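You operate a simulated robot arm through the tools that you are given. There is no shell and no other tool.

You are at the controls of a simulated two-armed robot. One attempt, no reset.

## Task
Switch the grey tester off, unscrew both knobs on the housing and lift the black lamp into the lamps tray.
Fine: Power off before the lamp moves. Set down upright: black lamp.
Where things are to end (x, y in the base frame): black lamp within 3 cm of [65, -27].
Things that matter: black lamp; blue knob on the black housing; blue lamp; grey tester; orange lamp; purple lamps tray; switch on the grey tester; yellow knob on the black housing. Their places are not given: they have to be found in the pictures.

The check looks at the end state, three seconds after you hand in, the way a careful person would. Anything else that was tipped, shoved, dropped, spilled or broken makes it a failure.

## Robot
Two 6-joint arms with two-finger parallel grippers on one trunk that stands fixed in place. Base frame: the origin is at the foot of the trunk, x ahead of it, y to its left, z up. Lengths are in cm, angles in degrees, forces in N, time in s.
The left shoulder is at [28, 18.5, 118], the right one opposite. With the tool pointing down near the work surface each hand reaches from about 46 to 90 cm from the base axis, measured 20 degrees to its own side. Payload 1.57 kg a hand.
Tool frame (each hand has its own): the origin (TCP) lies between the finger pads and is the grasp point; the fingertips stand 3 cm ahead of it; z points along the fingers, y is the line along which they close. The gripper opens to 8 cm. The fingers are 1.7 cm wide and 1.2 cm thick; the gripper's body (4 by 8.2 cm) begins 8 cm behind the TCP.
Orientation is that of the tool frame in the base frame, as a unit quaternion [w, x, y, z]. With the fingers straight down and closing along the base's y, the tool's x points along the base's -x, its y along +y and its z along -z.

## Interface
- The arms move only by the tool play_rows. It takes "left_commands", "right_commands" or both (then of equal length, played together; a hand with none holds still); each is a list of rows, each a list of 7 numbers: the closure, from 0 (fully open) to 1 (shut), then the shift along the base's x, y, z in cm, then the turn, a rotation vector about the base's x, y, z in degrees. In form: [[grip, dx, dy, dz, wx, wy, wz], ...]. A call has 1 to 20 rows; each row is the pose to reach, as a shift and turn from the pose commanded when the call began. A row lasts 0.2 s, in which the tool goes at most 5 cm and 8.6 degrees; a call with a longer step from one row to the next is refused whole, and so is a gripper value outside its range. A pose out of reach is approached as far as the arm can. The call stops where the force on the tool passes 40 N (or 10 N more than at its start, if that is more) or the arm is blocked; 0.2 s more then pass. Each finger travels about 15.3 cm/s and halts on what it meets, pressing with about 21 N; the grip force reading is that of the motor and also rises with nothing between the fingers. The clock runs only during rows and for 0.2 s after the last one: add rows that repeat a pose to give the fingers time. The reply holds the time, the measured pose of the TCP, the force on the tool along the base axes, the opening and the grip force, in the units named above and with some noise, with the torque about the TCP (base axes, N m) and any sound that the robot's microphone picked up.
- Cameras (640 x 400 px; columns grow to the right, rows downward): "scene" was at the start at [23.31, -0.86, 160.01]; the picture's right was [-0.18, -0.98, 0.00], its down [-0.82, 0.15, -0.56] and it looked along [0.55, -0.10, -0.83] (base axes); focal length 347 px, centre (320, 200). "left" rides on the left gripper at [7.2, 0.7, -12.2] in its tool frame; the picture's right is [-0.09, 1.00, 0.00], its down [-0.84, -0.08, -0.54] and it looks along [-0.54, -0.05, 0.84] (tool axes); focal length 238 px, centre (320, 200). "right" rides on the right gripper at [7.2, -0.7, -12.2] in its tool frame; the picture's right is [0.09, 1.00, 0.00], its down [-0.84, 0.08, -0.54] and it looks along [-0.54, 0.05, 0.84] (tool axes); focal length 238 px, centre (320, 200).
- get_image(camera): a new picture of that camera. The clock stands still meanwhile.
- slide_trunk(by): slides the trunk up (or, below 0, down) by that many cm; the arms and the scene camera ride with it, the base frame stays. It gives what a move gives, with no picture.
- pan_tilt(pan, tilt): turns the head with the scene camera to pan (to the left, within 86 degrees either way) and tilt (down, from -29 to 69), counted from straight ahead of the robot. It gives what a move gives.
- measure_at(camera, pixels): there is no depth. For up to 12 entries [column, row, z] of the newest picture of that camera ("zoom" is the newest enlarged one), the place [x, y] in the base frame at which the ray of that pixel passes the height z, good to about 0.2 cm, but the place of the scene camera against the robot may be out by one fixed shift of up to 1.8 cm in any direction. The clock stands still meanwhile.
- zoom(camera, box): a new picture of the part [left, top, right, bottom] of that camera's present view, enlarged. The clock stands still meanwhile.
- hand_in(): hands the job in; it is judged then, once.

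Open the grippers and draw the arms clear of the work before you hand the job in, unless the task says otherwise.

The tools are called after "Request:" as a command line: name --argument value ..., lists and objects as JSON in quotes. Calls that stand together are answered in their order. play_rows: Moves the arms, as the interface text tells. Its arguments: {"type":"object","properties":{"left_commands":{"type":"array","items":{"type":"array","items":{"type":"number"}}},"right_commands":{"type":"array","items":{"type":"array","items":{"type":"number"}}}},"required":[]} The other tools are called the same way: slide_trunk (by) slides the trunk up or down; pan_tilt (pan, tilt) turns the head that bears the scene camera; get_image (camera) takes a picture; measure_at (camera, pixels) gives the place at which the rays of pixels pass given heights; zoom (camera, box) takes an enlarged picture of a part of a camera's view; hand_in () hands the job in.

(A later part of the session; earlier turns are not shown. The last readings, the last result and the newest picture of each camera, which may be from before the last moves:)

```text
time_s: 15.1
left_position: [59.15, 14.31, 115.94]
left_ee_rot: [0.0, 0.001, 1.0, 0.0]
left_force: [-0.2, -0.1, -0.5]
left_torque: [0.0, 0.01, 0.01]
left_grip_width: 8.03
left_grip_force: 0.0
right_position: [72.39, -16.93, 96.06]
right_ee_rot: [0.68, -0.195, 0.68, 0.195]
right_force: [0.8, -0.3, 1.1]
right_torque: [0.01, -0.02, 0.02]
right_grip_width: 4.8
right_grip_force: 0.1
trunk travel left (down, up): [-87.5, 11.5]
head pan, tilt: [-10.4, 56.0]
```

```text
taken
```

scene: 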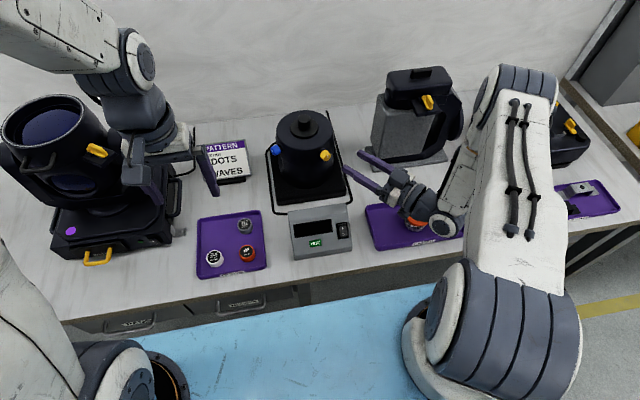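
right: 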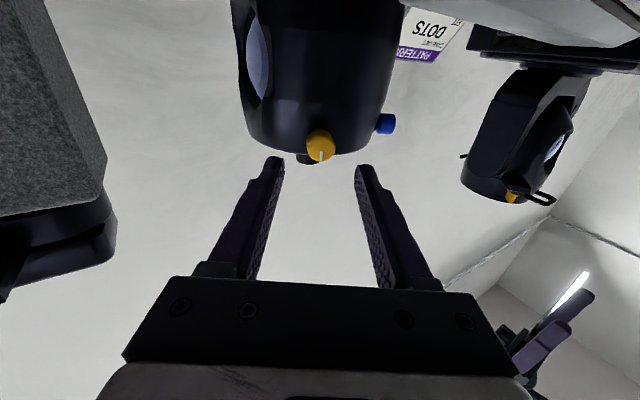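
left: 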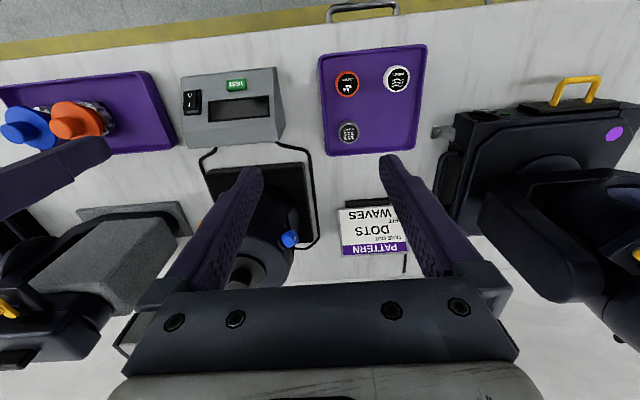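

The knob now sits at (320,147), almost exactly on the tool axis. I zoom to verify alignment of face and base.

Request:
zoom --camera "right" --box '[290, 120, 350, 170]'

```text
8.00 times, centred on (320, 145) of right
```

zoom: 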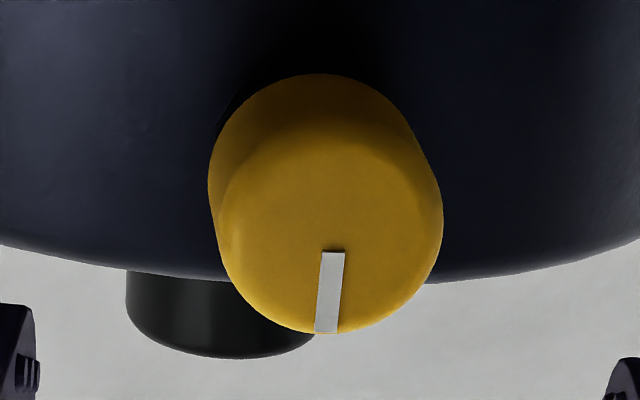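

Face and base offset, plus the lamp knob position, suggest the axis is nearer 27.5°. I trim the yaw by −4.5° and re-centre, then roll the wrist clockwise in free space to test its range and wind up for unscrewing.

Request:
play_rows --right_commands '[[0.5, 0.2, 0.83, 0, 0, 0, -4.5], [0.5, 0.2, 0.83, 0, 0, 0, -4.5]]'

Request:
play_rows --right_commands '[[0.5, 0, 0, 0, 7.1, 3.7, 0], [0.5, 0, 0, 0, 14.2, 7.4, 0], [0.5, 0, 0, 0, 21.3, 11.1, 0], [0.5, 0, 0, 0, 28.4, 14.8, 0], [0.5, 0, 0, 0, 35.5, 18.5, 0], [0.5, 0, 0, 0, 42.6, 22.2, 0], [0.5, 0, 0, 0, 49.7, 25.9, 0], [0.5, 0, 0, 0, 56.8, 29.6, 0], [0.5, 0, 0, 0, 63.9, 33.3, 0], [0.5, 0, 0, 0, 71.0, 37.0, 0], [0.5, 0, 0, 0, 71.0, 37.0, 0]]'

Request:
get_image --camera "right"

Request:
get_image --camera "scene"

```text
time_s: 15.7
left_position: [59.11, 14.47, 115.96]
left_ee_rot: [0.0, 0.0, 1.0, 0.001]
left_force: [-0.6, -0.1, 0.5]
left_torque: [-0.01, 0.02, 0.0]
left_grip_width: 7.98
left_grip_force: 0.1
right_position: [72.41, -16.1, 96.09]
right_ee_rot: [0.687, -0.168, 0.687, 0.168]
right_force: [0.2, 0.1, 0.5]
right_torque: [0.01, 0.0, 0.01]
right_grip_width: 3.99
right_grip_force: 0.0
trunk travel left (down, up): [-87.5, 11.5]
head pan, tilt: [-10.4, 56.0]
```

```text
time_s: 18.1
left_position: [59.12, 14.41, 115.96]
left_ee_rot: [0.0, 0.0, 1.0, 0.0]
left_force: [-0.8, 0.5, 0.6]
left_torque: [0.03, 0.03, 0.02]
left_grip_width: 7.98
left_grip_force: 0.1
right_position: [72.51, -16.19, 96.28]
right_ee_rot: [0.417, 0.313, 0.634, 0.571]
right_force: [0.1, -0.2, 1.0]
right_torque: [-0.01, 0.0, -0.01]
right_grip_width: 4.03
right_grip_force: 0.1
trunk travel left (down, up): [-87.5, 11.5]
head pan, tilt: [-10.4, 56.0]
```

```text
taken
```

right: 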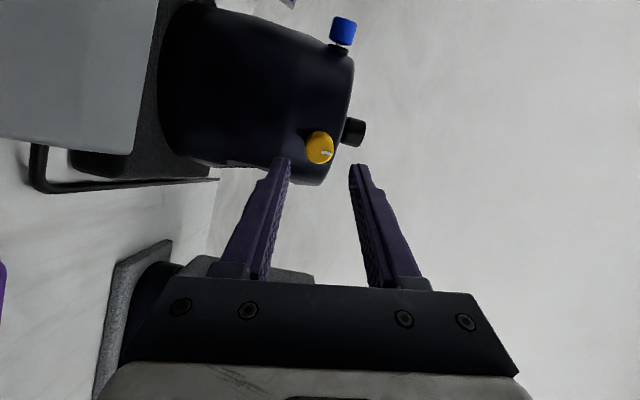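

```text
taken
```

scene: 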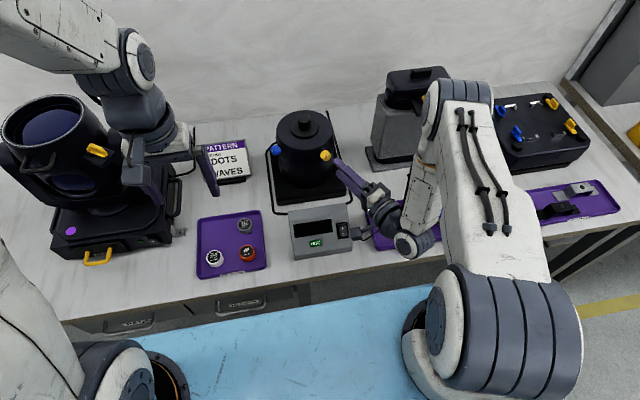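

The 80° clockwise roll succeeded. From the side now, the image's right is up; I zoom to check vertical alignment of the knob with the tool axis.

Request:
zoom --camera "right" --box '[290, 120, 350, 170]'

```text
8.00 times, centred on (320, 145) of right
```

zoom: 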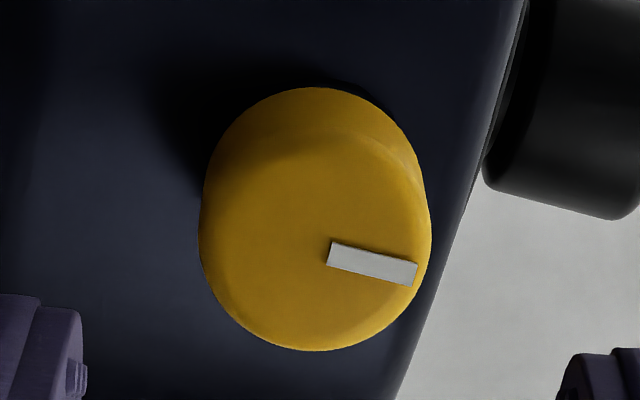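

Alignment is within about 1 mm vertically, and the face is about 7 cm ahead of the TCP. I advance 4.8 cm along the axis with the fingers 4 cm apart, straddling the knob.

Request:
play_rows --right_commands '[[0.5, 1.6, 0.83, -0.1, 0, 0, 0], [0.5, 3.0, 1.56, -0.1, 0, 0, 0], [0.5, 3.8, 1.98, -0.1, 0, 0, 0], [0.5, 4.26, 2.22, -0.1, 0, 0, 0], [0.5, 4.26, 2.22, -0.1, 0, 0, 0]]'

Request:
get_image --camera "right"

Request:
zoom --camera "scene" --box '[260, 100, 420, 250]'

```text
time_s: 19.3
left_position: [59.13, 14.44, 115.88]
left_ee_rot: [0.0, 0.0, 1.0, 0.0]
left_force: [0.9, 0.4, 0.8]
left_torque: [-0.03, 0.02, 0.02]
left_grip_width: 8.01
left_grip_force: 0.1
right_position: [76.69, -13.85, 96.12]
right_ee_rot: [0.418, 0.312, 0.635, 0.57]
right_force: [0.7, 0.3, -0.5]
right_torque: [-0.02, 0.0, 0.0]
right_grip_width: 4.01
right_grip_force: 0.1
trunk travel left (down, up): [-87.5, 11.5]
head pan, tilt: [-10.4, 56.0]
```

```text
taken
```

right: 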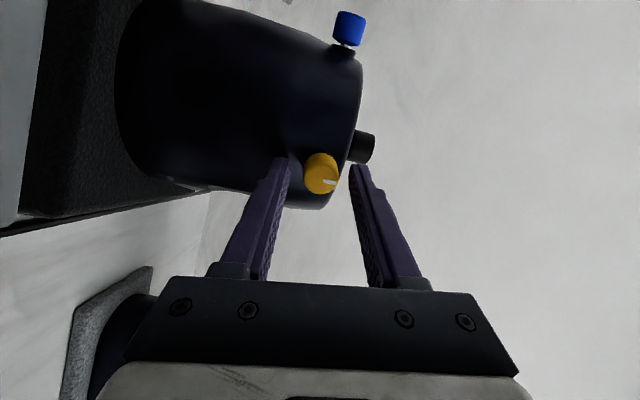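

```text
2.67 times, centred on (340, 175) of scene
```

zoom: 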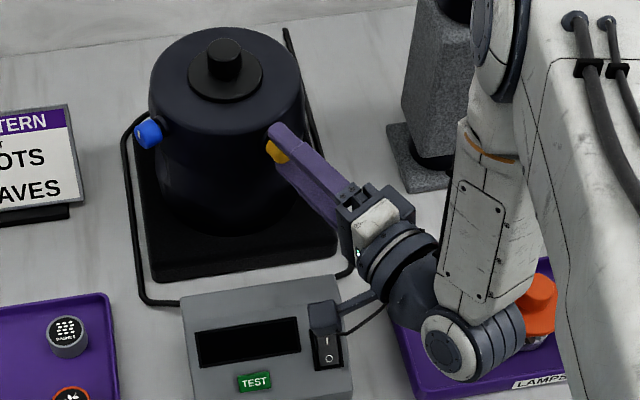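

The knob is between the fingers at (320,173). I zoom to check the overlap and centring before closing.

Request:
zoom --camera "right" --box '[260, 130, 380, 220]'

```text
4.44 times, centred on (320, 175) of right
```

zoom: 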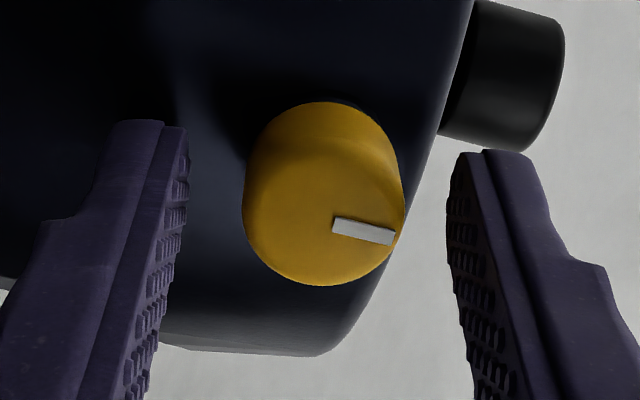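

Tips overlap the knob by about 1 cm and are centred. I close the fingers on it and then turn about 40° counter-clockwise as a first test, watching force and torque.

Request:
play_rows --right_commands '[[1, 0.1, 0.05, 0, 0, 0, 0], [1, 0.1, 0.05, 0, 0, 0, 0], [1, 0.1, 0.05, 0, 0, 0, 0]]'

Request:
zoom --camera "right" --box '[260, 130, 380, 220]'

```text
time_s: 20.1
left_position: [59.03, 14.41, 116.0]
left_ee_rot: [0.0, 0.0, 1.0, 0.0]
left_force: [1.2, 0.1, -0.4]
left_torque: [-0.01, -0.02, 0.0]
left_grip_width: 8.01
left_grip_force: 0.1
right_position: [76.85, -13.9, 96.1]
right_ee_rot: [0.418, 0.312, 0.634, 0.571]
right_force: [-5.2, -2.1, 1.6]
right_torque: [-0.15, 0.06, -0.05]
right_grip_width: 2.26
right_grip_force: 35.0
trunk travel left (down, up): [-87.5, 11.5]
head pan, tilt: [-10.4, 56.0]
```

```text
4.44 times, centred on (320, 175) of right
```

zoom: 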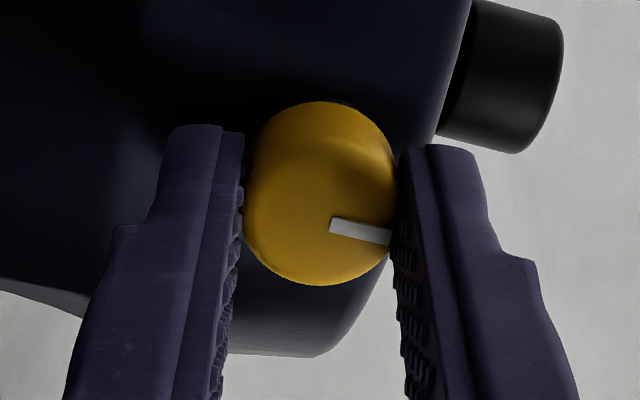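

Grip width is 2.26 cm with about 5.6 N pushing back along the axis, so I ease out 1–2 mm while turning 40° counter-clockwise.

Request:
play_rows --right_commands '[[1, -0.1, -0.05, 0, -3.5, -1.8, 0], [1, -0.13, -0.07, 0, -10.6, -5.5, 0], [1, -0.13, -0.07, 0, -17.7, -9.2, 0], [1, -0.13, -0.07, 0, -24.8, -12.9, 0], [1, -0.13, -0.07, 0, -31.9, -16.6, 0], [1, -0.13, -0.07, 0, -35.5, -18.5, 0]]'

Request:
zoom --camera "right" --box '[260, 130, 380, 220]'

Request:
zoom --camera "scene" --box '[285, 115, 365, 185]'

```text
time_s: 21.5
left_position: [59.01, 14.44, 115.96]
left_ee_rot: [0.0, -0.001, 1.0, 0.0]
left_force: [0.1, -0.1, -0.5]
left_torque: [0.0, 0.0, 0.03]
left_grip_width: 7.99
left_grip_force: 0.0
right_position: [76.68, -13.91, 96.18]
right_ee_rot: [0.588, 0.076, 0.704, 0.392]
right_force: [-2.9, 4.2, 6.6]
right_torque: [-0.22, 0.47, -0.11]
right_grip_width: 2.25
right_grip_force: 34.9
trunk travel left (down, up): [-87.5, 11.5]
head pan, tilt: [-10.4, 56.0]
```

```text
4.44 times, centred on (320, 175) of right
```

zoom: 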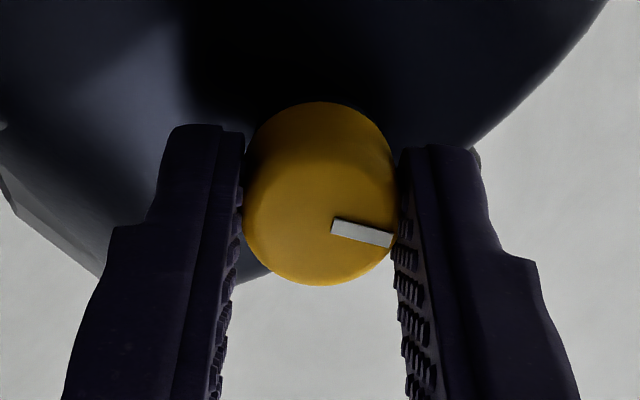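

```text
5.71 times, centred on (325, 150) of scene
```

zoom: 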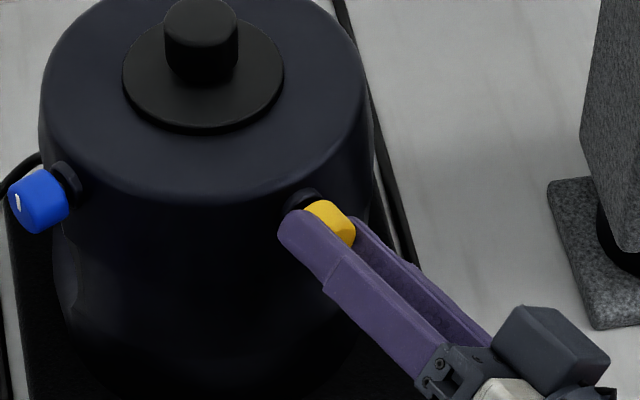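

The knob turned with the gripper (its mark stayed fixed in the view), with small forces. I continue another 112° counter-clockwise with a slight lift to relieve the 6 N upward load.

Request:
play_rows --right_commands '[[1, 0, 0.03, 0.05, -7.1, -3.7, 0], [1, 0, 0.03, 0.05, -14.2, -7.4, 0], [1, 0, 0.03, 0.05, -21.3, -11.1, 0], [1, 0, 0.03, 0.05, -28.4, -14.8, 0], [1, 0, 0.03, 0.05, -35.5, -18.5, 0], [1, 0, 0.03, 0.05, -42.6, -22.2, 0], [1, 0, 0.03, 0.05, -49.7, -25.9, 0], [1, 0, 0.03, 0.05, -56.8, -29.6, 0], [1, 0, 0.03, 0.05, -63.9, -33.3, 0], [1, 0, 0.03, 0.05, -71.0, -37.0, 0], [1, 0, 0.03, 0.05, -78.1, -40.7, 0], [1, 0, 0.03, 0.05, -85.2, -44.4, 0], [1, 0, 0.03, 0.05, -92.3, -48.1, 0], [1, 0, 0.03, 0.05, -99.4, -51.8, 0]]'

Request:
get_image --camera "right"

Request:
zoom --camera "scene" --box '[260, 100, 440, 250]'

```text
time_s: 24.5
left_position: [59.1, 14.34, 116.0]
left_ee_rot: [0.0, 0.0, 1.0, 0.0]
left_force: [-0.4, -0.4, -0.9]
left_torque: [0.02, -0.02, 0.0]
left_grip_width: 8.0
left_grip_force: 0.0
right_position: [76.61, -13.94, 96.0]
right_ee_rot: [0.653, -0.54, 0.457, -0.27]
right_force: [-11.0, -3.3, -3.1]
right_torque: [-0.03, -0.02, -0.57]
right_grip_width: 2.23
right_grip_force: 34.7
trunk travel left (down, up): [-87.5, 11.5]
head pan, tilt: [-10.4, 56.0]
```

```text
taken
```

right: 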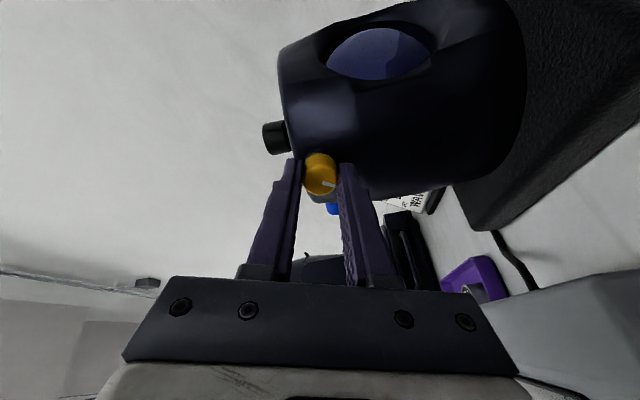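

```text
2.67 times, centred on (350, 175) of scene
```

zoom: 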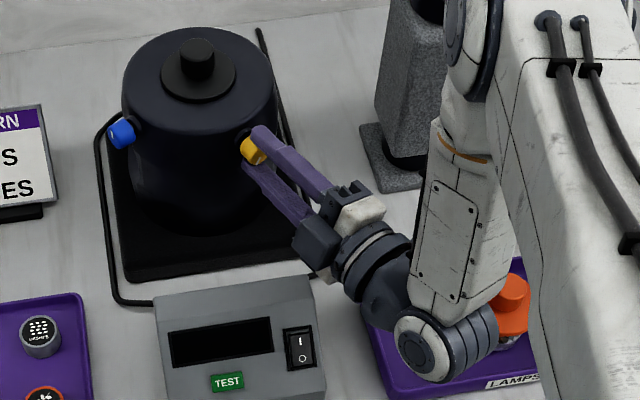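

The knob is backing out, pushing the tool outward with about 11 N. I open the fingers and ratchet back 152° clockwise around the free knob, eased 2 mm outward.

Request:
play_rows --right_commands '[[0.5, -0.09, -0.05, 0, 0, 0, 0], [0.5, -0.18, -0.09, 0, 7.1, 3.7, 0], [0.5, -0.18, -0.09, 0, 14.2, 7.4, 0], [0.5, -0.18, -0.09, 0, 21.3, 11.1, 0], [0.5, -0.18, -0.09, 0, 28.4, 14.8, 0], [0.5, -0.18, -0.09, 0, 35.5, 18.5, 0], [0.5, -0.18, -0.09, 0, 42.6, 22.2, 0], [0.5, -0.18, -0.09, 0, 49.7, 25.9, 0], [0.5, -0.18, -0.09, 0, 56.8, 29.6, 0], [0.5, -0.18, -0.09, 0, 63.9, 33.3, 0], [0.5, -0.18, -0.09, 0, 71.0, 37.0, 0], [0.5, -0.18, -0.09, 0, 78.1, 40.7, 0], [0.5, -0.18, -0.09, 0, 85.2, 44.4, 0], [0.5, -0.18, -0.09, 0, 92.3, 48.1, 0], [0.5, -0.18, -0.09, 0, 99.4, 51.8, 0], [0.5, -0.18, -0.09, 0, 106.5, 55.5, 0], [0.5, -0.18, -0.09, 0, 113.6, 59.2, 0], [0.5, -0.18, -0.09, 0, 120.7, 62.9, 0], [0.5, -0.18, -0.09, 0, 127.8, 66.6, 0], [0.5, -0.18, -0.09, 0, 134.9, 70.3, 0]]'

Request:
zoom --camera "right" --box '[260, 130, 380, 220]'

Request:
zoom --camera "scene" --box '[285, 115, 365, 185]'

```text
time_s: 28.7
left_position: [59.06, 14.34, 116.08]
left_ee_rot: [0.0, 0.0, 1.0, -0.001]
left_force: [-0.6, 0.5, -1.0]
left_torque: [0.0, -0.02, -0.01]
left_grip_width: 8.01
left_grip_force: 0.1
right_position: [76.51, -13.99, 95.99]
right_ee_rot: [0.417, 0.314, 0.634, 0.571]
right_force: [0.3, -0.1, -0.4]
right_torque: [-0.03, -0.04, -0.06]
right_grip_width: 4.01
right_grip_force: 0.1
trunk travel left (down, up): [-87.5, 11.5]
head pan, tilt: [-10.4, 56.0]
```

```text
4.44 times, centred on (320, 175) of right
```

zoom: 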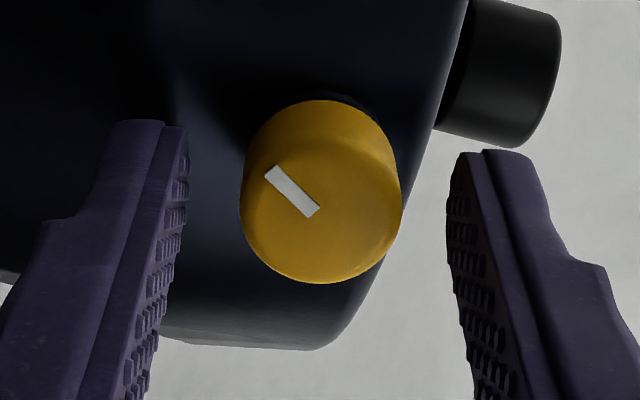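

```text
5.71 times, centred on (325, 150) of scene
```

zoom: 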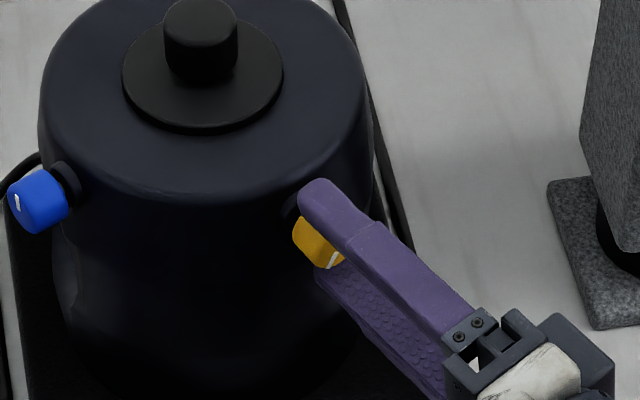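

The mark rotated 148° counter-clockwise, so the ratchet works. I close again and turn another 144°, easing outward slightly as the knob backs out.

Request:
play_rows --right_commands '[[1, 0, 0, 0.05, 0, 0, 0], [1, 0, 0, 0.05, 0, 0, 0], [1, -0.01, 0, 0.05, -7.1, -3.7, 0], [1, -0.02, -0.01, 0.05, -14.2, -7.4, 0], [1, -0.03, -0.01, 0.05, -21.3, -11.1, 0], [1, -0.04, -0.02, 0.05, -28.4, -14.8, 0], [1, -0.05, -0.02, 0.05, -35.5, -18.5, 0], [1, -0.06, -0.03, 0.05, -42.6, -22.2, 0], [1, -0.06, -0.03, 0.05, -49.7, -25.9, 0], [1, -0.07, -0.04, 0.05, -56.8, -29.6, 0], [1, -0.08, -0.04, 0.05, -63.9, -33.3, 0], [1, -0.09, -0.05, 0.05, -71.0, -37.0, 0], [1, -0.1, -0.05, 0.05, -78.1, -40.7, 0], [1, -0.11, -0.06, 0.05, -85.2, -44.4, 0], [1, -0.11, -0.06, 0.05, -92.3, -48.1, 0], [1, -0.12, -0.06, 0.05, -99.4, -51.8, 0], [1, -0.13, -0.07, 0.05, -106.5, -55.5, 0], [1, -0.13, -0.07, 0.05, -113.6, -59.2, 0], [1, -0.14, -0.07, 0.05, -120.7, -62.9, 0], [1, -0.15, -0.08, 0.05, -127.8, -66.6, 0]]'

Request:
get_image --camera "right"

```text
time_s: 32.9
left_position: [59.11, 14.43, 116.07]
left_ee_rot: [0.0, 0.0, 1.0, 0.0]
left_force: [0.2, -0.1, -0.6]
left_torque: [-0.03, 0.0, 0.01]
left_grip_width: 8.03
left_grip_force: 0.0
right_position: [76.29, -14.16, 96.09]
right_ee_rot: [0.67, -0.508, 0.493, -0.223]
right_force: [-5.3, 5.4, -6.6]
right_torque: [0.0, 0.02, -0.39]
right_grip_width: 2.25
right_grip_force: 35.3
trunk travel left (down, up): [-87.5, 11.5]
head pan, tilt: [-10.4, 56.0]
```

```text
taken
```

right: 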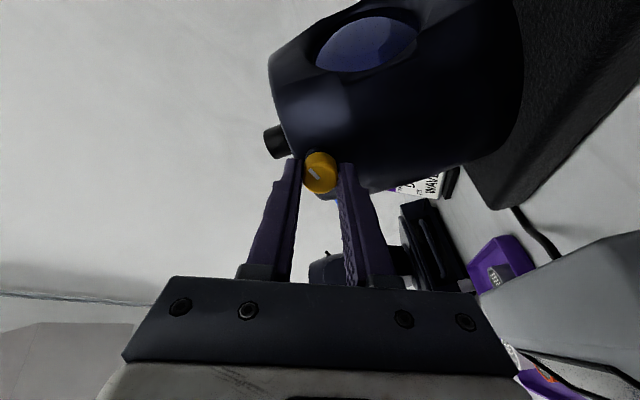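

About 296° turned so far with modest forces. I release, ratchet back 144° clockwise, and check the knob.

Request:
play_rows --right_commands '[[0.5, 0, 0, 0, 0, 0, 0], [0.5, -0.09, -0.05, 0, 7.1, 3.7, 0], [0.5, -0.09, -0.05, 0, 14.2, 7.4, 0], [0.5, -0.09, -0.05, 0, 21.3, 11.1, 0], [0.5, -0.09, -0.05, 0, 28.4, 14.8, 0], [0.5, -0.09, -0.05, 0, 35.5, 18.5, 0], [0.5, -0.09, -0.05, 0, 42.6, 22.2, 0], [0.5, -0.09, -0.05, 0, 49.7, 25.9, 0], [0.5, -0.09, -0.05, 0, 56.8, 29.6, 0], [0.5, -0.09, -0.05, 0, 63.9, 33.3, 0], [0.5, -0.09, -0.05, 0, 71.0, 37.0, 0], [0.5, -0.09, -0.05, 0, 78.1, 40.7, 0], [0.5, -0.09, -0.05, 0, 85.2, 44.4, 0], [0.5, -0.09, -0.05, 0, 92.3, 48.1, 0], [0.5, -0.09, -0.05, 0, 99.4, 51.8, 0], [0.5, -0.09, -0.05, 0, 106.5, 55.5, 0], [0.5, -0.09, -0.05, 0, 113.6, 59.2, 0], [0.5, -0.09, -0.05, 0, 120.7, 62.9, 0], [0.5, -0.09, -0.05, 0, 127.8, 66.6, 0]]'

Request:
zoom --camera "right" --box '[260, 130, 380, 220]'

Request:
zoom --camera "scene" --box '[285, 115, 365, 185]'

```text
time_s: 36.9
left_position: [59.02, 14.3, 116.09]
left_ee_rot: [0.0, 0.0, 1.0, 0.0]
left_force: [0.3, 0.3, 0.1]
left_torque: [0.01, 0.02, -0.02]
left_grip_width: 8.0
left_grip_force: 0.0
right_position: [76.2, -14.16, 96.21]
right_ee_rot: [0.417, 0.314, 0.634, 0.571]
right_force: [0.7, 0.1, 0.0]
right_torque: [0.0, 0.0, -0.01]
right_grip_width: 3.99
right_grip_force: 0.1
trunk travel left (down, up): [-87.5, 11.5]
head pan, tilt: [-10.4, 56.0]
```

```text
4.44 times, centred on (320, 175) of right
```

zoom: 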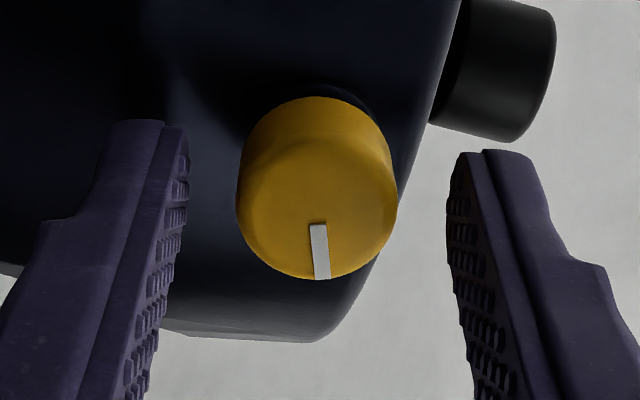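

```text
5.71 times, centred on (325, 150) of scene
```

zoom: 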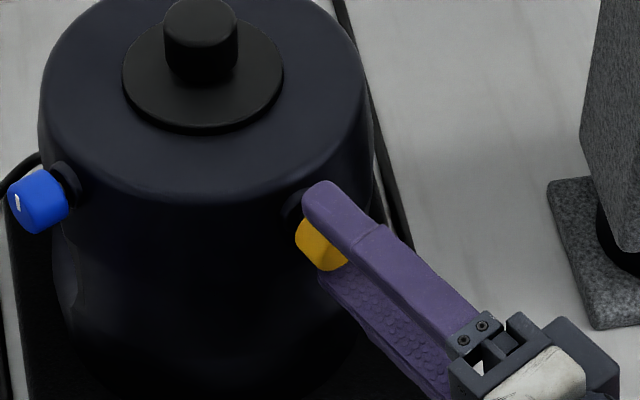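

The mark moved another ~139° and the knob stands further out from its collar. I repeat: close and turn 144° counter-clockwise.

Request:
play_rows --right_commands '[[1, 0.04, 0.02, -0.05, 0, 0, 0], [1, 0.04, 0.02, -0.05, 0, 0, 0], [1, 0.03, 0.02, -0.05, -7.1, -3.7, 0], [1, 0.02, 0.01, -0.05, -14.2, -7.4, 0], [1, 0.01, 0.01, -0.05, -21.3, -11.1, 0], [1, 0, 0, -0.05, -28.4, -14.8, 0], [1, -0.01, 0, -0.05, -35.5, -18.5, 0], [1, -0.02, -0.01, -0.05, -42.6, -22.2, 0], [1, -0.03, -0.01, -0.05, -49.7, -25.9, 0], [1, -0.04, -0.02, -0.05, -56.8, -29.6, 0], [1, -0.05, -0.02, -0.05, -63.9, -33.3, 0], [1, -0.06, -0.03, -0.05, -71.0, -37.0, 0], [1, -0.07, -0.03, -0.05, -78.1, -40.7, 0], [1, -0.08, -0.04, -0.05, -85.2, -44.4, 0], [1, -0.09, -0.05, -0.05, -92.3, -48.1, 0], [1, -0.1, -0.05, -0.05, -99.4, -51.8, 0], [1, -0.11, -0.06, -0.05, -106.5, -55.5, 0], [1, -0.12, -0.06, -0.05, -113.6, -59.2, 0], [1, -0.13, -0.07, -0.05, -120.7, -62.9, 0], [1, -0.14, -0.07, -0.05, -127.8, -66.6, 0]]'

Request:
get_image --camera "right"

Request:
zoom --camera "scene" --box '[285, 115, 365, 185]'

```text
time_s: 41.1
left_position: [59.08, 14.32, 115.95]
left_ee_rot: [0.0, 0.0, 1.0, -0.001]
left_force: [-1.1, -0.2, -0.4]
left_torque: [0.0, -0.02, -0.03]
left_grip_width: 7.98
left_grip_force: 0.0
right_position: [76.18, -14.13, 96.01]
right_ee_rot: [0.671, -0.507, 0.493, -0.223]
right_force: [0.4, 1.8, -1.6]
right_torque: [0.33, -0.09, -0.31]
right_grip_width: 2.27
right_grip_force: 35.3
trunk travel left (down, up): [-87.5, 11.5]
head pan, tilt: [-10.4, 56.0]
```

```text
taken
```

right: 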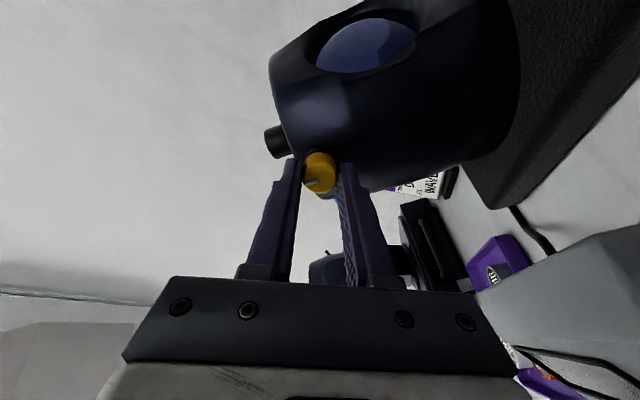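

```text
5.71 times, centred on (325, 150) of scene
```

zoom: 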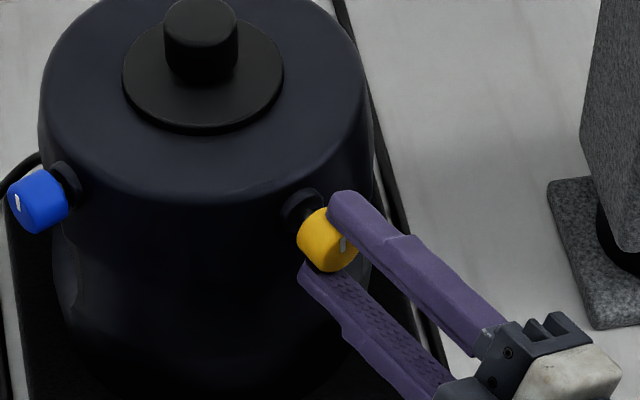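

The reading shows about 0.25 N·m about the axis now; I zoom to see whether the knob slipped in the fingers (an end stop).

Request:
zoom --camera "right" --box '[260, 130, 380, 220]'

```text
4.44 times, centred on (320, 175) of right
```

zoom: 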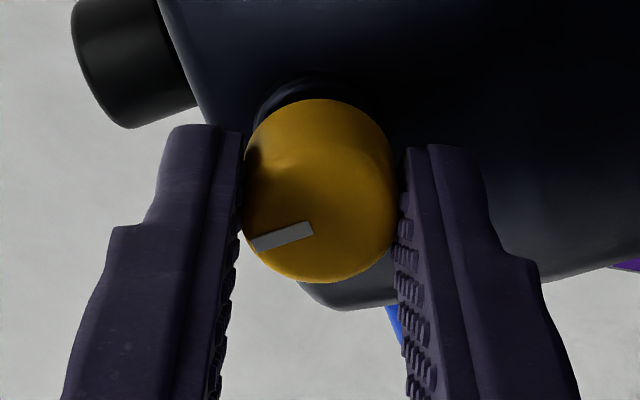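

Relative to the fingers the mark slipped about 80° this time, so the knob turned only ~64° and total rotation is near 360°. It looks like an end stop; I re-grip and try another 40° to verify.

Request:
play_rows --right_commands '[[0.5, 0, 0, 0, 0, 0, 0], [0.5, 0, 0, 0, 7.1, 3.7, 0], [0.5, 0, 0, 0, 14.2, 7.4, 0], [0.5, 0, 0, 0, 21.3, 11.1, 0], [0.5, 0, 0, 0, 28.4, 14.8, 0], [0.5, 0, 0, 0, 35.5, 18.5, 0], [0.5, 0, 0, 0, 42.6, 22.2, 0], [0.5, 0, 0, 0, 49.7, 25.9, 0], [0.5, 0, 0, 0, 56.8, 29.6, 0], [0.5, 0, 0, 0, 63.9, 33.3, 0], [0.5, 0, 0, 0, 63.9, 33.3, 0]]'

Request:
zoom --camera "right" --box '[260, 130, 380, 220]'

Request:
zoom --camera "scene" --box '[285, 115, 365, 185]'

```text
time_s: 43.5
left_position: [59.14, 14.32, 115.91]
left_ee_rot: [0.0, 0.0, 1.0, 0.0]
left_force: [0.4, 0.5, -0.8]
left_torque: [0.03, 0.02, 0.0]
left_grip_width: 8.01
left_grip_force: 0.1
right_position: [76.06, -14.19, 96.12]
right_ee_rot: [0.673, -0.119, 0.698, 0.216]
right_force: [0.0, 0.1, 0.2]
right_torque: [-0.03, 0.01, 0.0]
right_grip_width: 4.01
right_grip_force: 0.0
trunk travel left (down, up): [-87.5, 11.5]
head pan, tilt: [-10.4, 56.0]
```

```text
4.44 times, centred on (320, 175) of right
```

zoom: 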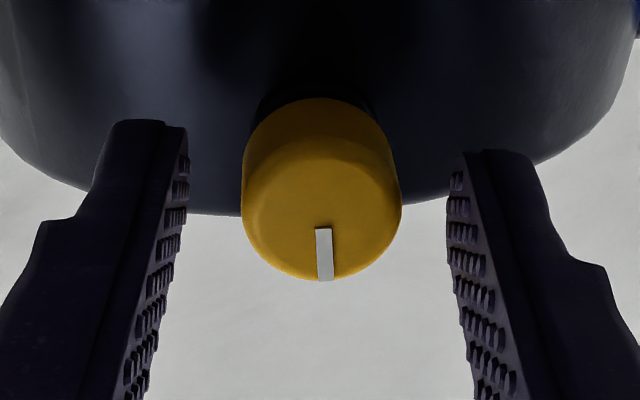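

```text
5.71 times, centred on (325, 150) of scene
```

zoom: 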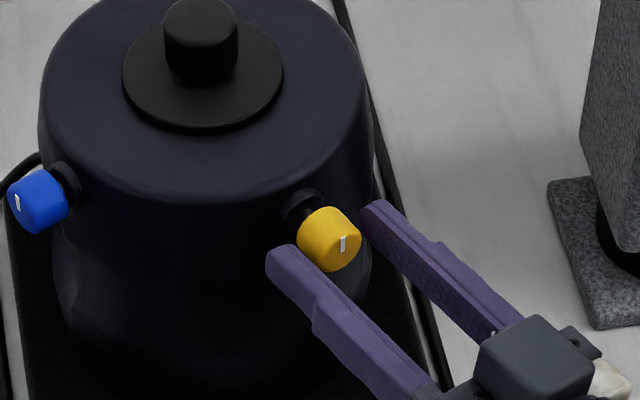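

The mark points straight up again: one full turn, knob backed out from its collar. I grip and try 32° more to confirm it is at its end stop.

Request:
play_rows --right_commands '[[1, 0, 0, 0, 0, 0, 0], [1, 0, 0, 0, 0, 0, 0], [1, 0, 0, 0, -7.1, -3.7, 0], [1, 0, 0, 0, -14.2, -7.4, 0], [1, 0, 0, 0, -21.3, -11.1, 0], [1, 0, 0, 0, -28.4, -14.8, 0]]'

Request:
zoom --camera "right" --box '[260, 130, 380, 220]'

```text
time_s: 44.9
left_position: [59.08, 14.52, 115.99]
left_ee_rot: [0.0, -0.001, 1.0, 0.001]
left_force: [0.6, 0.1, -0.3]
left_torque: [0.02, 0.01, -0.06]
left_grip_width: 8.03
left_grip_force: 0.1
right_position: [76.11, -14.22, 96.03]
right_ee_rot: [0.706, -0.309, 0.637, 0.021]
right_force: [-3.4, 3.0, -0.2]
right_torque: [0.38, 0.24, -0.43]
right_grip_width: 2.28
right_grip_force: 35.7
trunk travel left (down, up): [-87.5, 11.5]
head pan, tilt: [-10.4, 56.0]
```

```text
4.44 times, centred on (320, 175) of right
```

zoom: 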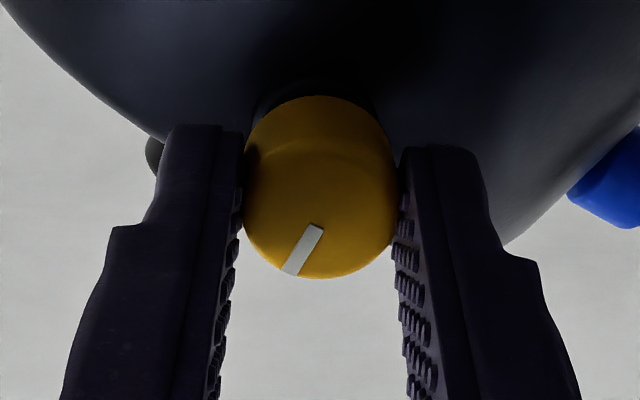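

The mark slipped in the fingers while the knob stayed put: the yellow knob is at its unscrewed stop. I open, withdraw straight back along the axis and undo the roll.

Request:
play_rows --right_commands '[[0.5, 0, 0, 0, 0, 0, 0], [0.4, -0.3, -0.15, 0, 0, 0, 0], [0.4, -1.8, -0.92, 0, 0, 0, 0], [0.4, -3.1, -1.62, 0, 7.1, 3.7, 0], [0.4, -4.4, -2.3, 0, 14.2, 7.4, 0], [0.4, -4.4, -4, 0, 21.3, 11.1, 0], [0.4, -4.4, -6, 1, 21.3, 11.1, 0], [0.4, -4.4, -6, 1, 21.3, 11.1, 0]]'

Request:
get_image --camera "right"

Request:
get_image --camera "scene"

```text
time_s: 46.7
left_position: [59.1, 14.35, 115.97]
left_ee_rot: [0.0, 0.0, 1.0, 0.0]
left_force: [0.5, -0.1, 0.0]
left_torque: [-0.01, 0.02, -0.01]
left_grip_width: 8.02
left_grip_force: 0.0
right_position: [71.78, -20.26, 97.1]
right_ee_rot: [0.686, -0.169, 0.687, 0.169]
right_force: [0.4, 0.4, 0.2]
right_torque: [-0.02, -0.02, -0.02]
right_grip_width: 4.79
right_grip_force: 0.0
trunk travel left (down, up): [-87.5, 11.5]
head pan, tilt: [-10.4, 56.0]
```

```text
taken
```

right: 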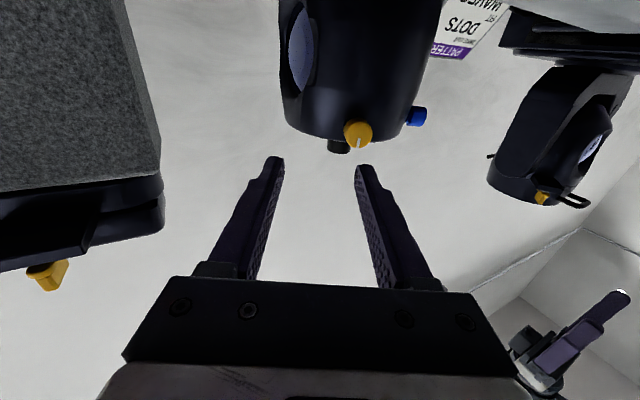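

```text
taken
```

scene: 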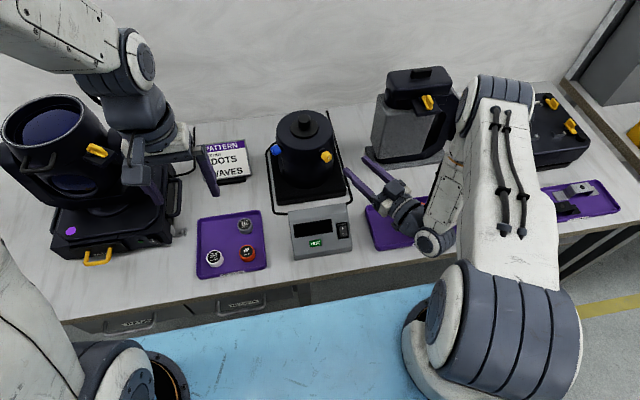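

Yellow is clear. Now I measure the blue knob precisely with all three cameras.

Request:
zoom --camera "right" --box '[380, 85, 450, 145]'

Request:
zoom --camera "scene" --box '[250, 125, 310, 175]'

Request:
zoom --camera "left" --box '[220, 220, 290, 280]'

```text
6.67 times, centred on (415, 115) of right
```

zoom: 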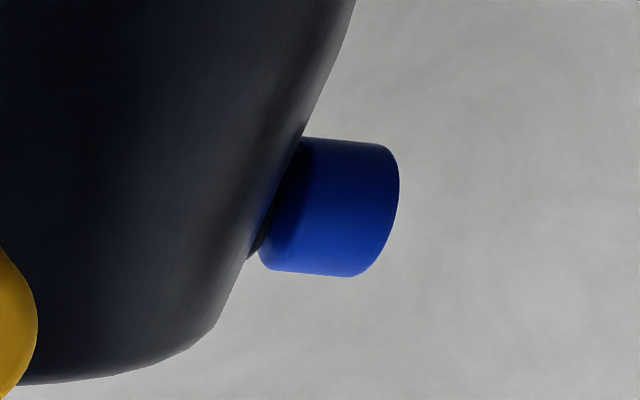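

```text
8.00 times, centred on (280, 150) of scene
```

zoom: 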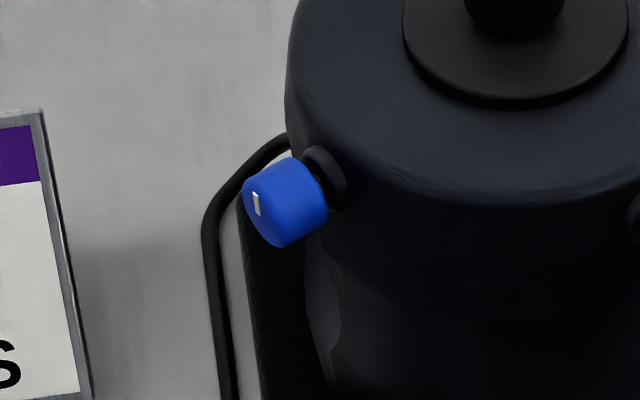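

```text
6.67 times, centred on (255, 250) of left
```

zoom: 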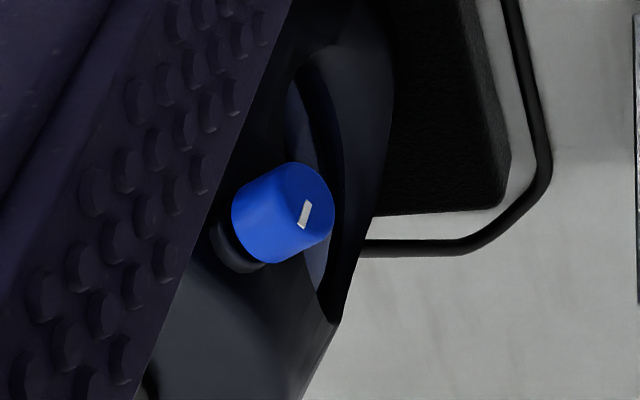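

I measure the blue face and back centres from the three cameras at two heights each.

Request:
measure_at --camera "right" --pixels '[[422.3, 116.7, 95.5], [422.3, 116.7, 96.5], [409.3, 115.4, 95.5], [409.3, 115.4, 96.5]]'

Request:
measure_at --camera "scene" --pixels '[[272.9, 151, 95.5], [272.9, 151, 96.5], [280.6, 147.3, 95.5], [280.6, 147.3, 96.5]]'

Request:
measure_at --camera "left" --pixels '[[252.5, 251.2, 95.5], [252.5, 251.2, 96.5], [400, 140, 80], [400, 140, 90]]'

```text
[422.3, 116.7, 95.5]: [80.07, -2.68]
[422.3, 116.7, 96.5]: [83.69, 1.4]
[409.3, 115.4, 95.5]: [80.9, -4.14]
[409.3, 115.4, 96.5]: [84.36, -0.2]
```

```text
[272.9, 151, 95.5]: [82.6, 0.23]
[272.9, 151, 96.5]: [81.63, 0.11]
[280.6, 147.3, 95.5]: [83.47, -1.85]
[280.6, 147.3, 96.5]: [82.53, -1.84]
```

```text
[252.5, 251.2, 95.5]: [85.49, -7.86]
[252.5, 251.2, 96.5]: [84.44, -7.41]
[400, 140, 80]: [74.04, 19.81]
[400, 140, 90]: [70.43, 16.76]
```

The blue face is at about (82.2,-0.3,96.1) with inward axis near −63°. Before planning the left approach I locate the PATTERN sign and the other objects on that side.

Request:
get_image --camera "left"

Request:
zoom --camera "left" --box '[290, 190, 390, 290]'

Request:
zoom --camera "scene" --box '[140, 110, 270, 230]'

```text
taken
```

left: 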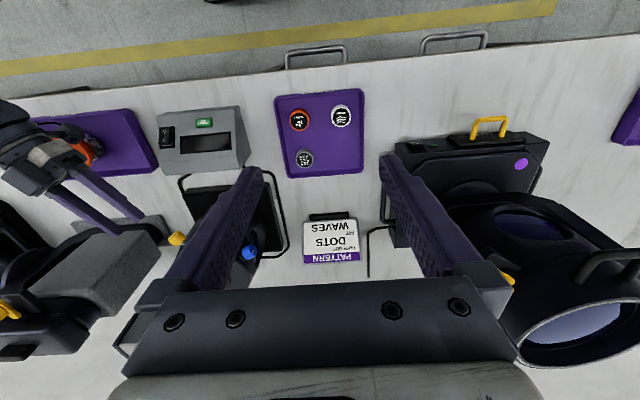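

```text
4.00 times, centred on (340, 240) of left
```

zoom: 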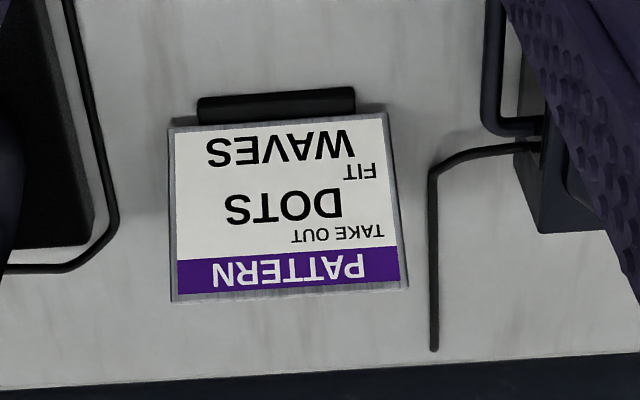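

```text
3.33 times, centred on (205, 170) of scene
```

zoom: 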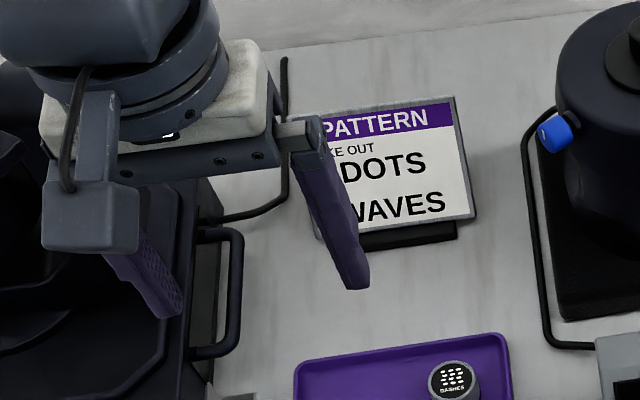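

I triangulate the sign's corners with the left and scene cameras.

Request:
measure_at --camera "left" --pixels '[[303, 265, 80], [303, 265, 90], [302, 222, 78], [302, 222, 84], [361.75, 261.25, 80], [361.75, 261.25, 90], [309, 212, 78], [252.5, 251.2, 95.5], [252.5, 251.2, 96.5]]'

Request:
measure_at --camera "scene" --pixels '[[245.5, 139.1, 80], [245.5, 139.1, 90], [251.5, 175.1, 78], [251.5, 175.1, 84], [246, 181, 78]]'

```text
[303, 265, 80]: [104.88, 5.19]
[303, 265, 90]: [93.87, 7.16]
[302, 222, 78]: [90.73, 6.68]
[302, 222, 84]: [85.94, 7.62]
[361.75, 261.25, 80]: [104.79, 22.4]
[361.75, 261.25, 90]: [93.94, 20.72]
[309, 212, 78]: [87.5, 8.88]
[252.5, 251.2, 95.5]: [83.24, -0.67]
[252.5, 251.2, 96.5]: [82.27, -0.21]
```

```text
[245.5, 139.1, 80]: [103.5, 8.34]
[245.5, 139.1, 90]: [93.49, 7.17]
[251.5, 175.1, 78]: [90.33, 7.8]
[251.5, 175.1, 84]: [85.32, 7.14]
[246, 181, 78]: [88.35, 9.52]
```

The sign is clear, standing at x>87. I check the big lamp device on the left for clearance against the left wrist.

Request:
measure_at --camera "left" --pixels '[[396, 148, 80], [396, 148, 90], [384, 220, 80], [384, 220, 90], [369, 276, 78], [450, 195, 95], [450, 195, 110]]'

Request:
measure_at --camera "scene" --pixels '[[181, 180, 80], [181, 180, 90], [181, 217, 80], [181, 217, 90], [184, 232, 78], [125, 105, 100], [125, 105, 115]]'

Request:
get_image --camera "scene"

```text
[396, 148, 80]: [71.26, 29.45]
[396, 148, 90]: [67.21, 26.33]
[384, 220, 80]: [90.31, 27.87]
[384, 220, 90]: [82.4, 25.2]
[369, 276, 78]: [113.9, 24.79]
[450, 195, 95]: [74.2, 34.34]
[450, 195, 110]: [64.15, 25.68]
```

```text
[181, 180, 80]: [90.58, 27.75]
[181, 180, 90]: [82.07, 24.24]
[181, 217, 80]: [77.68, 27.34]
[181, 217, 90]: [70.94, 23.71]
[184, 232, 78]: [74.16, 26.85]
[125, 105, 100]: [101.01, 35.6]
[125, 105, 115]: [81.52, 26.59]
```

```text
taken
```

scene: 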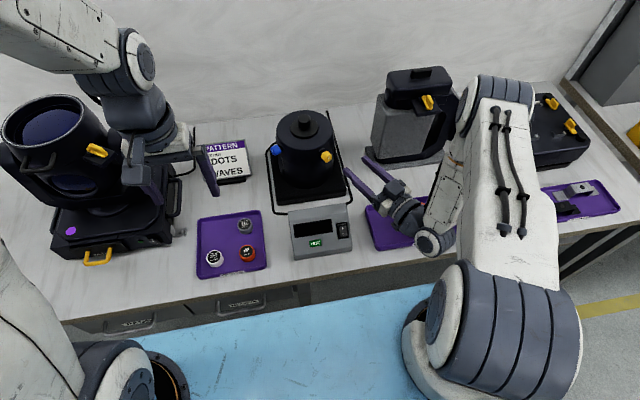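

The left device starts at y≥27, so an arm reaching in at y≈18 stays clear. I now tilt the left hand forward the same way, moving it to about (75,10,108).

Request:
play_rows --left_commands '[[0.2, 4, -1.1, -1, 0, 0, 0], [0.4, 8, -2.2, -2, 0, -7.5, 0], [0.4, 12, -3.3, -3, 0, -15, 0], [0.4, 15, -4.4, -4, 0, -22.5, 0], [0.4, 16, -4.4, -5, 0, -30, 0], [0.4, 16, -4.4, -6, 0, -37.5, 0], [0.4, 16, -4.4, -7, 0, -45, 0], [0.4, 16, -4.4, -8, 0, -52.5, 0], [0.4, 16, -4.4, -8, 0, -60, 0], [0.4, 16, -4.4, -8, 0, -67.5, 0], [0.4, 16, -4.4, -8, 0, -75, 0], [0.4, 16, -4.4, -8, 0, -82.5, 0], [0.4, 16, -4.4, -8, 0, -90, 0], [0.4, 16, -4.4, -8, 0, -90, 0]]'

Request:
get_image --camera "scene"

Request:
get_image --camera "left"

```text
time_s: 49.7
left_position: [82.15, 10.53, 110.78]
left_ee_rot: [0.7, 0.044, 0.71, 0.059]
left_force: [-0.4, -0.9, -0.5]
left_torque: [-0.02, 0.04, 0.04]
left_grip_width: 4.77
left_grip_force: 0.2
left hand out of reach, approached as far as the arm can: row 5, 6, 7, 8, 9, 10, 11, 12, 13, 14
right_position: [71.69, -20.24, 97.11]
right_ee_rot: [0.686, -0.169, 0.687, 0.169]
right_force: [1.0, -0.3, 0.1]
right_torque: [-0.01, 0.01, 0.02]
right_grip_width: 4.79
right_grip_force: 0.0
trunk travel left (down, up): [-87.5, 11.5]
head pan, tilt: [-10.4, 56.0]
```

```text
taken
```

scene: 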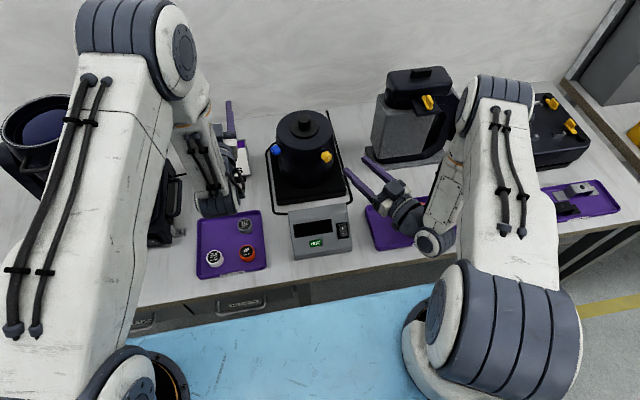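

```text
taken
```

left: 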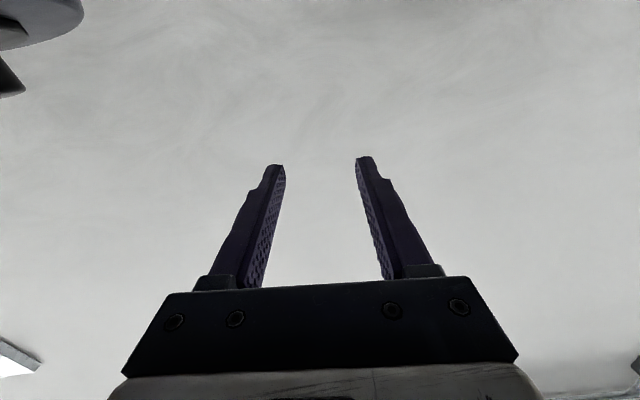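

The left hand stopped short at (82,10.5,110.8), near a reach limit as happened on the right; lowering should free it. I now yaw it −63° toward the blue knob's axis while lowering to about z 102, staying well away from the housing.

Request:
play_rows --left_commands '[[0.4, -0.5, 0, -2, 0, 0, 0], [0.4, -1, 0, -4, 0, 0, -8], [0.4, -1.5, 0, -5, 0, 0, -16], [0.4, -2, 0, -6, 0, 0, -24], [0.4, -2.5, 0, -7, 0, 0, -32], [0.4, -3, 0, -8, 0, 0, -40], [0.4, -3, 0, -8, 0, 0, -48], [0.4, -3, 0, -8, 0, 0, -56], [0.4, -3, 0, -8, 0, 0, -63], [0.4, -3, 0, -8, 0, 0, -63]]'

Request:
get_image --camera "scene"

Request:
get_image --camera "left"

```text
time_s: 51.9
left_position: [52.5, -18.02, 102.54]
left_ee_rot: [0.66, 0.386, 0.613, -0.2]
left_force: [0.0, 0.3, 0.1]
left_torque: [-0.02, 0.02, -0.01]
left_grip_width: 4.8
left_grip_force: 0.1
left hand out of reach, approached as far as the arm can: row 2, 3, 4, 5, 6, 7, 8, 9, 10
right_position: [71.72, -20.23, 97.0]
right_ee_rot: [0.686, -0.168, 0.687, 0.168]
right_force: [-1.1, 0.2, -0.4]
right_torque: [-0.02, -0.02, 0.01]
right_grip_width: 4.81
right_grip_force: 0.0
trunk travel left (down, up): [-87.5, 11.5]
head pan, tilt: [-10.4, 56.0]
```

```text
taken
```

scene: 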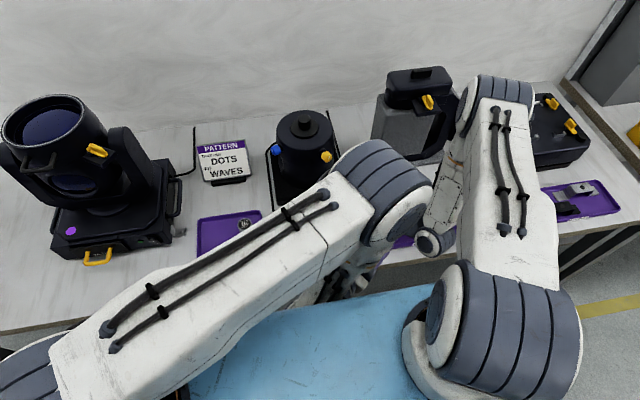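

```text
taken
```

left: 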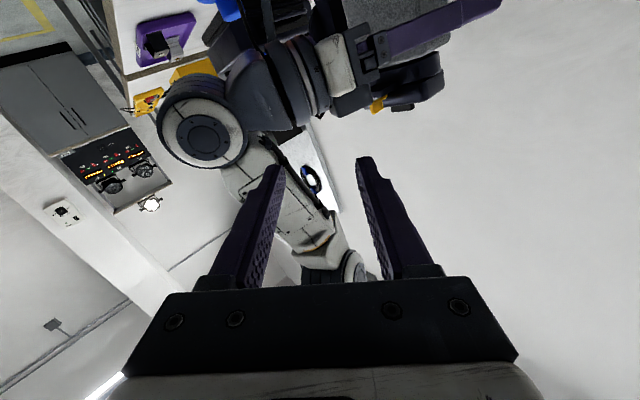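

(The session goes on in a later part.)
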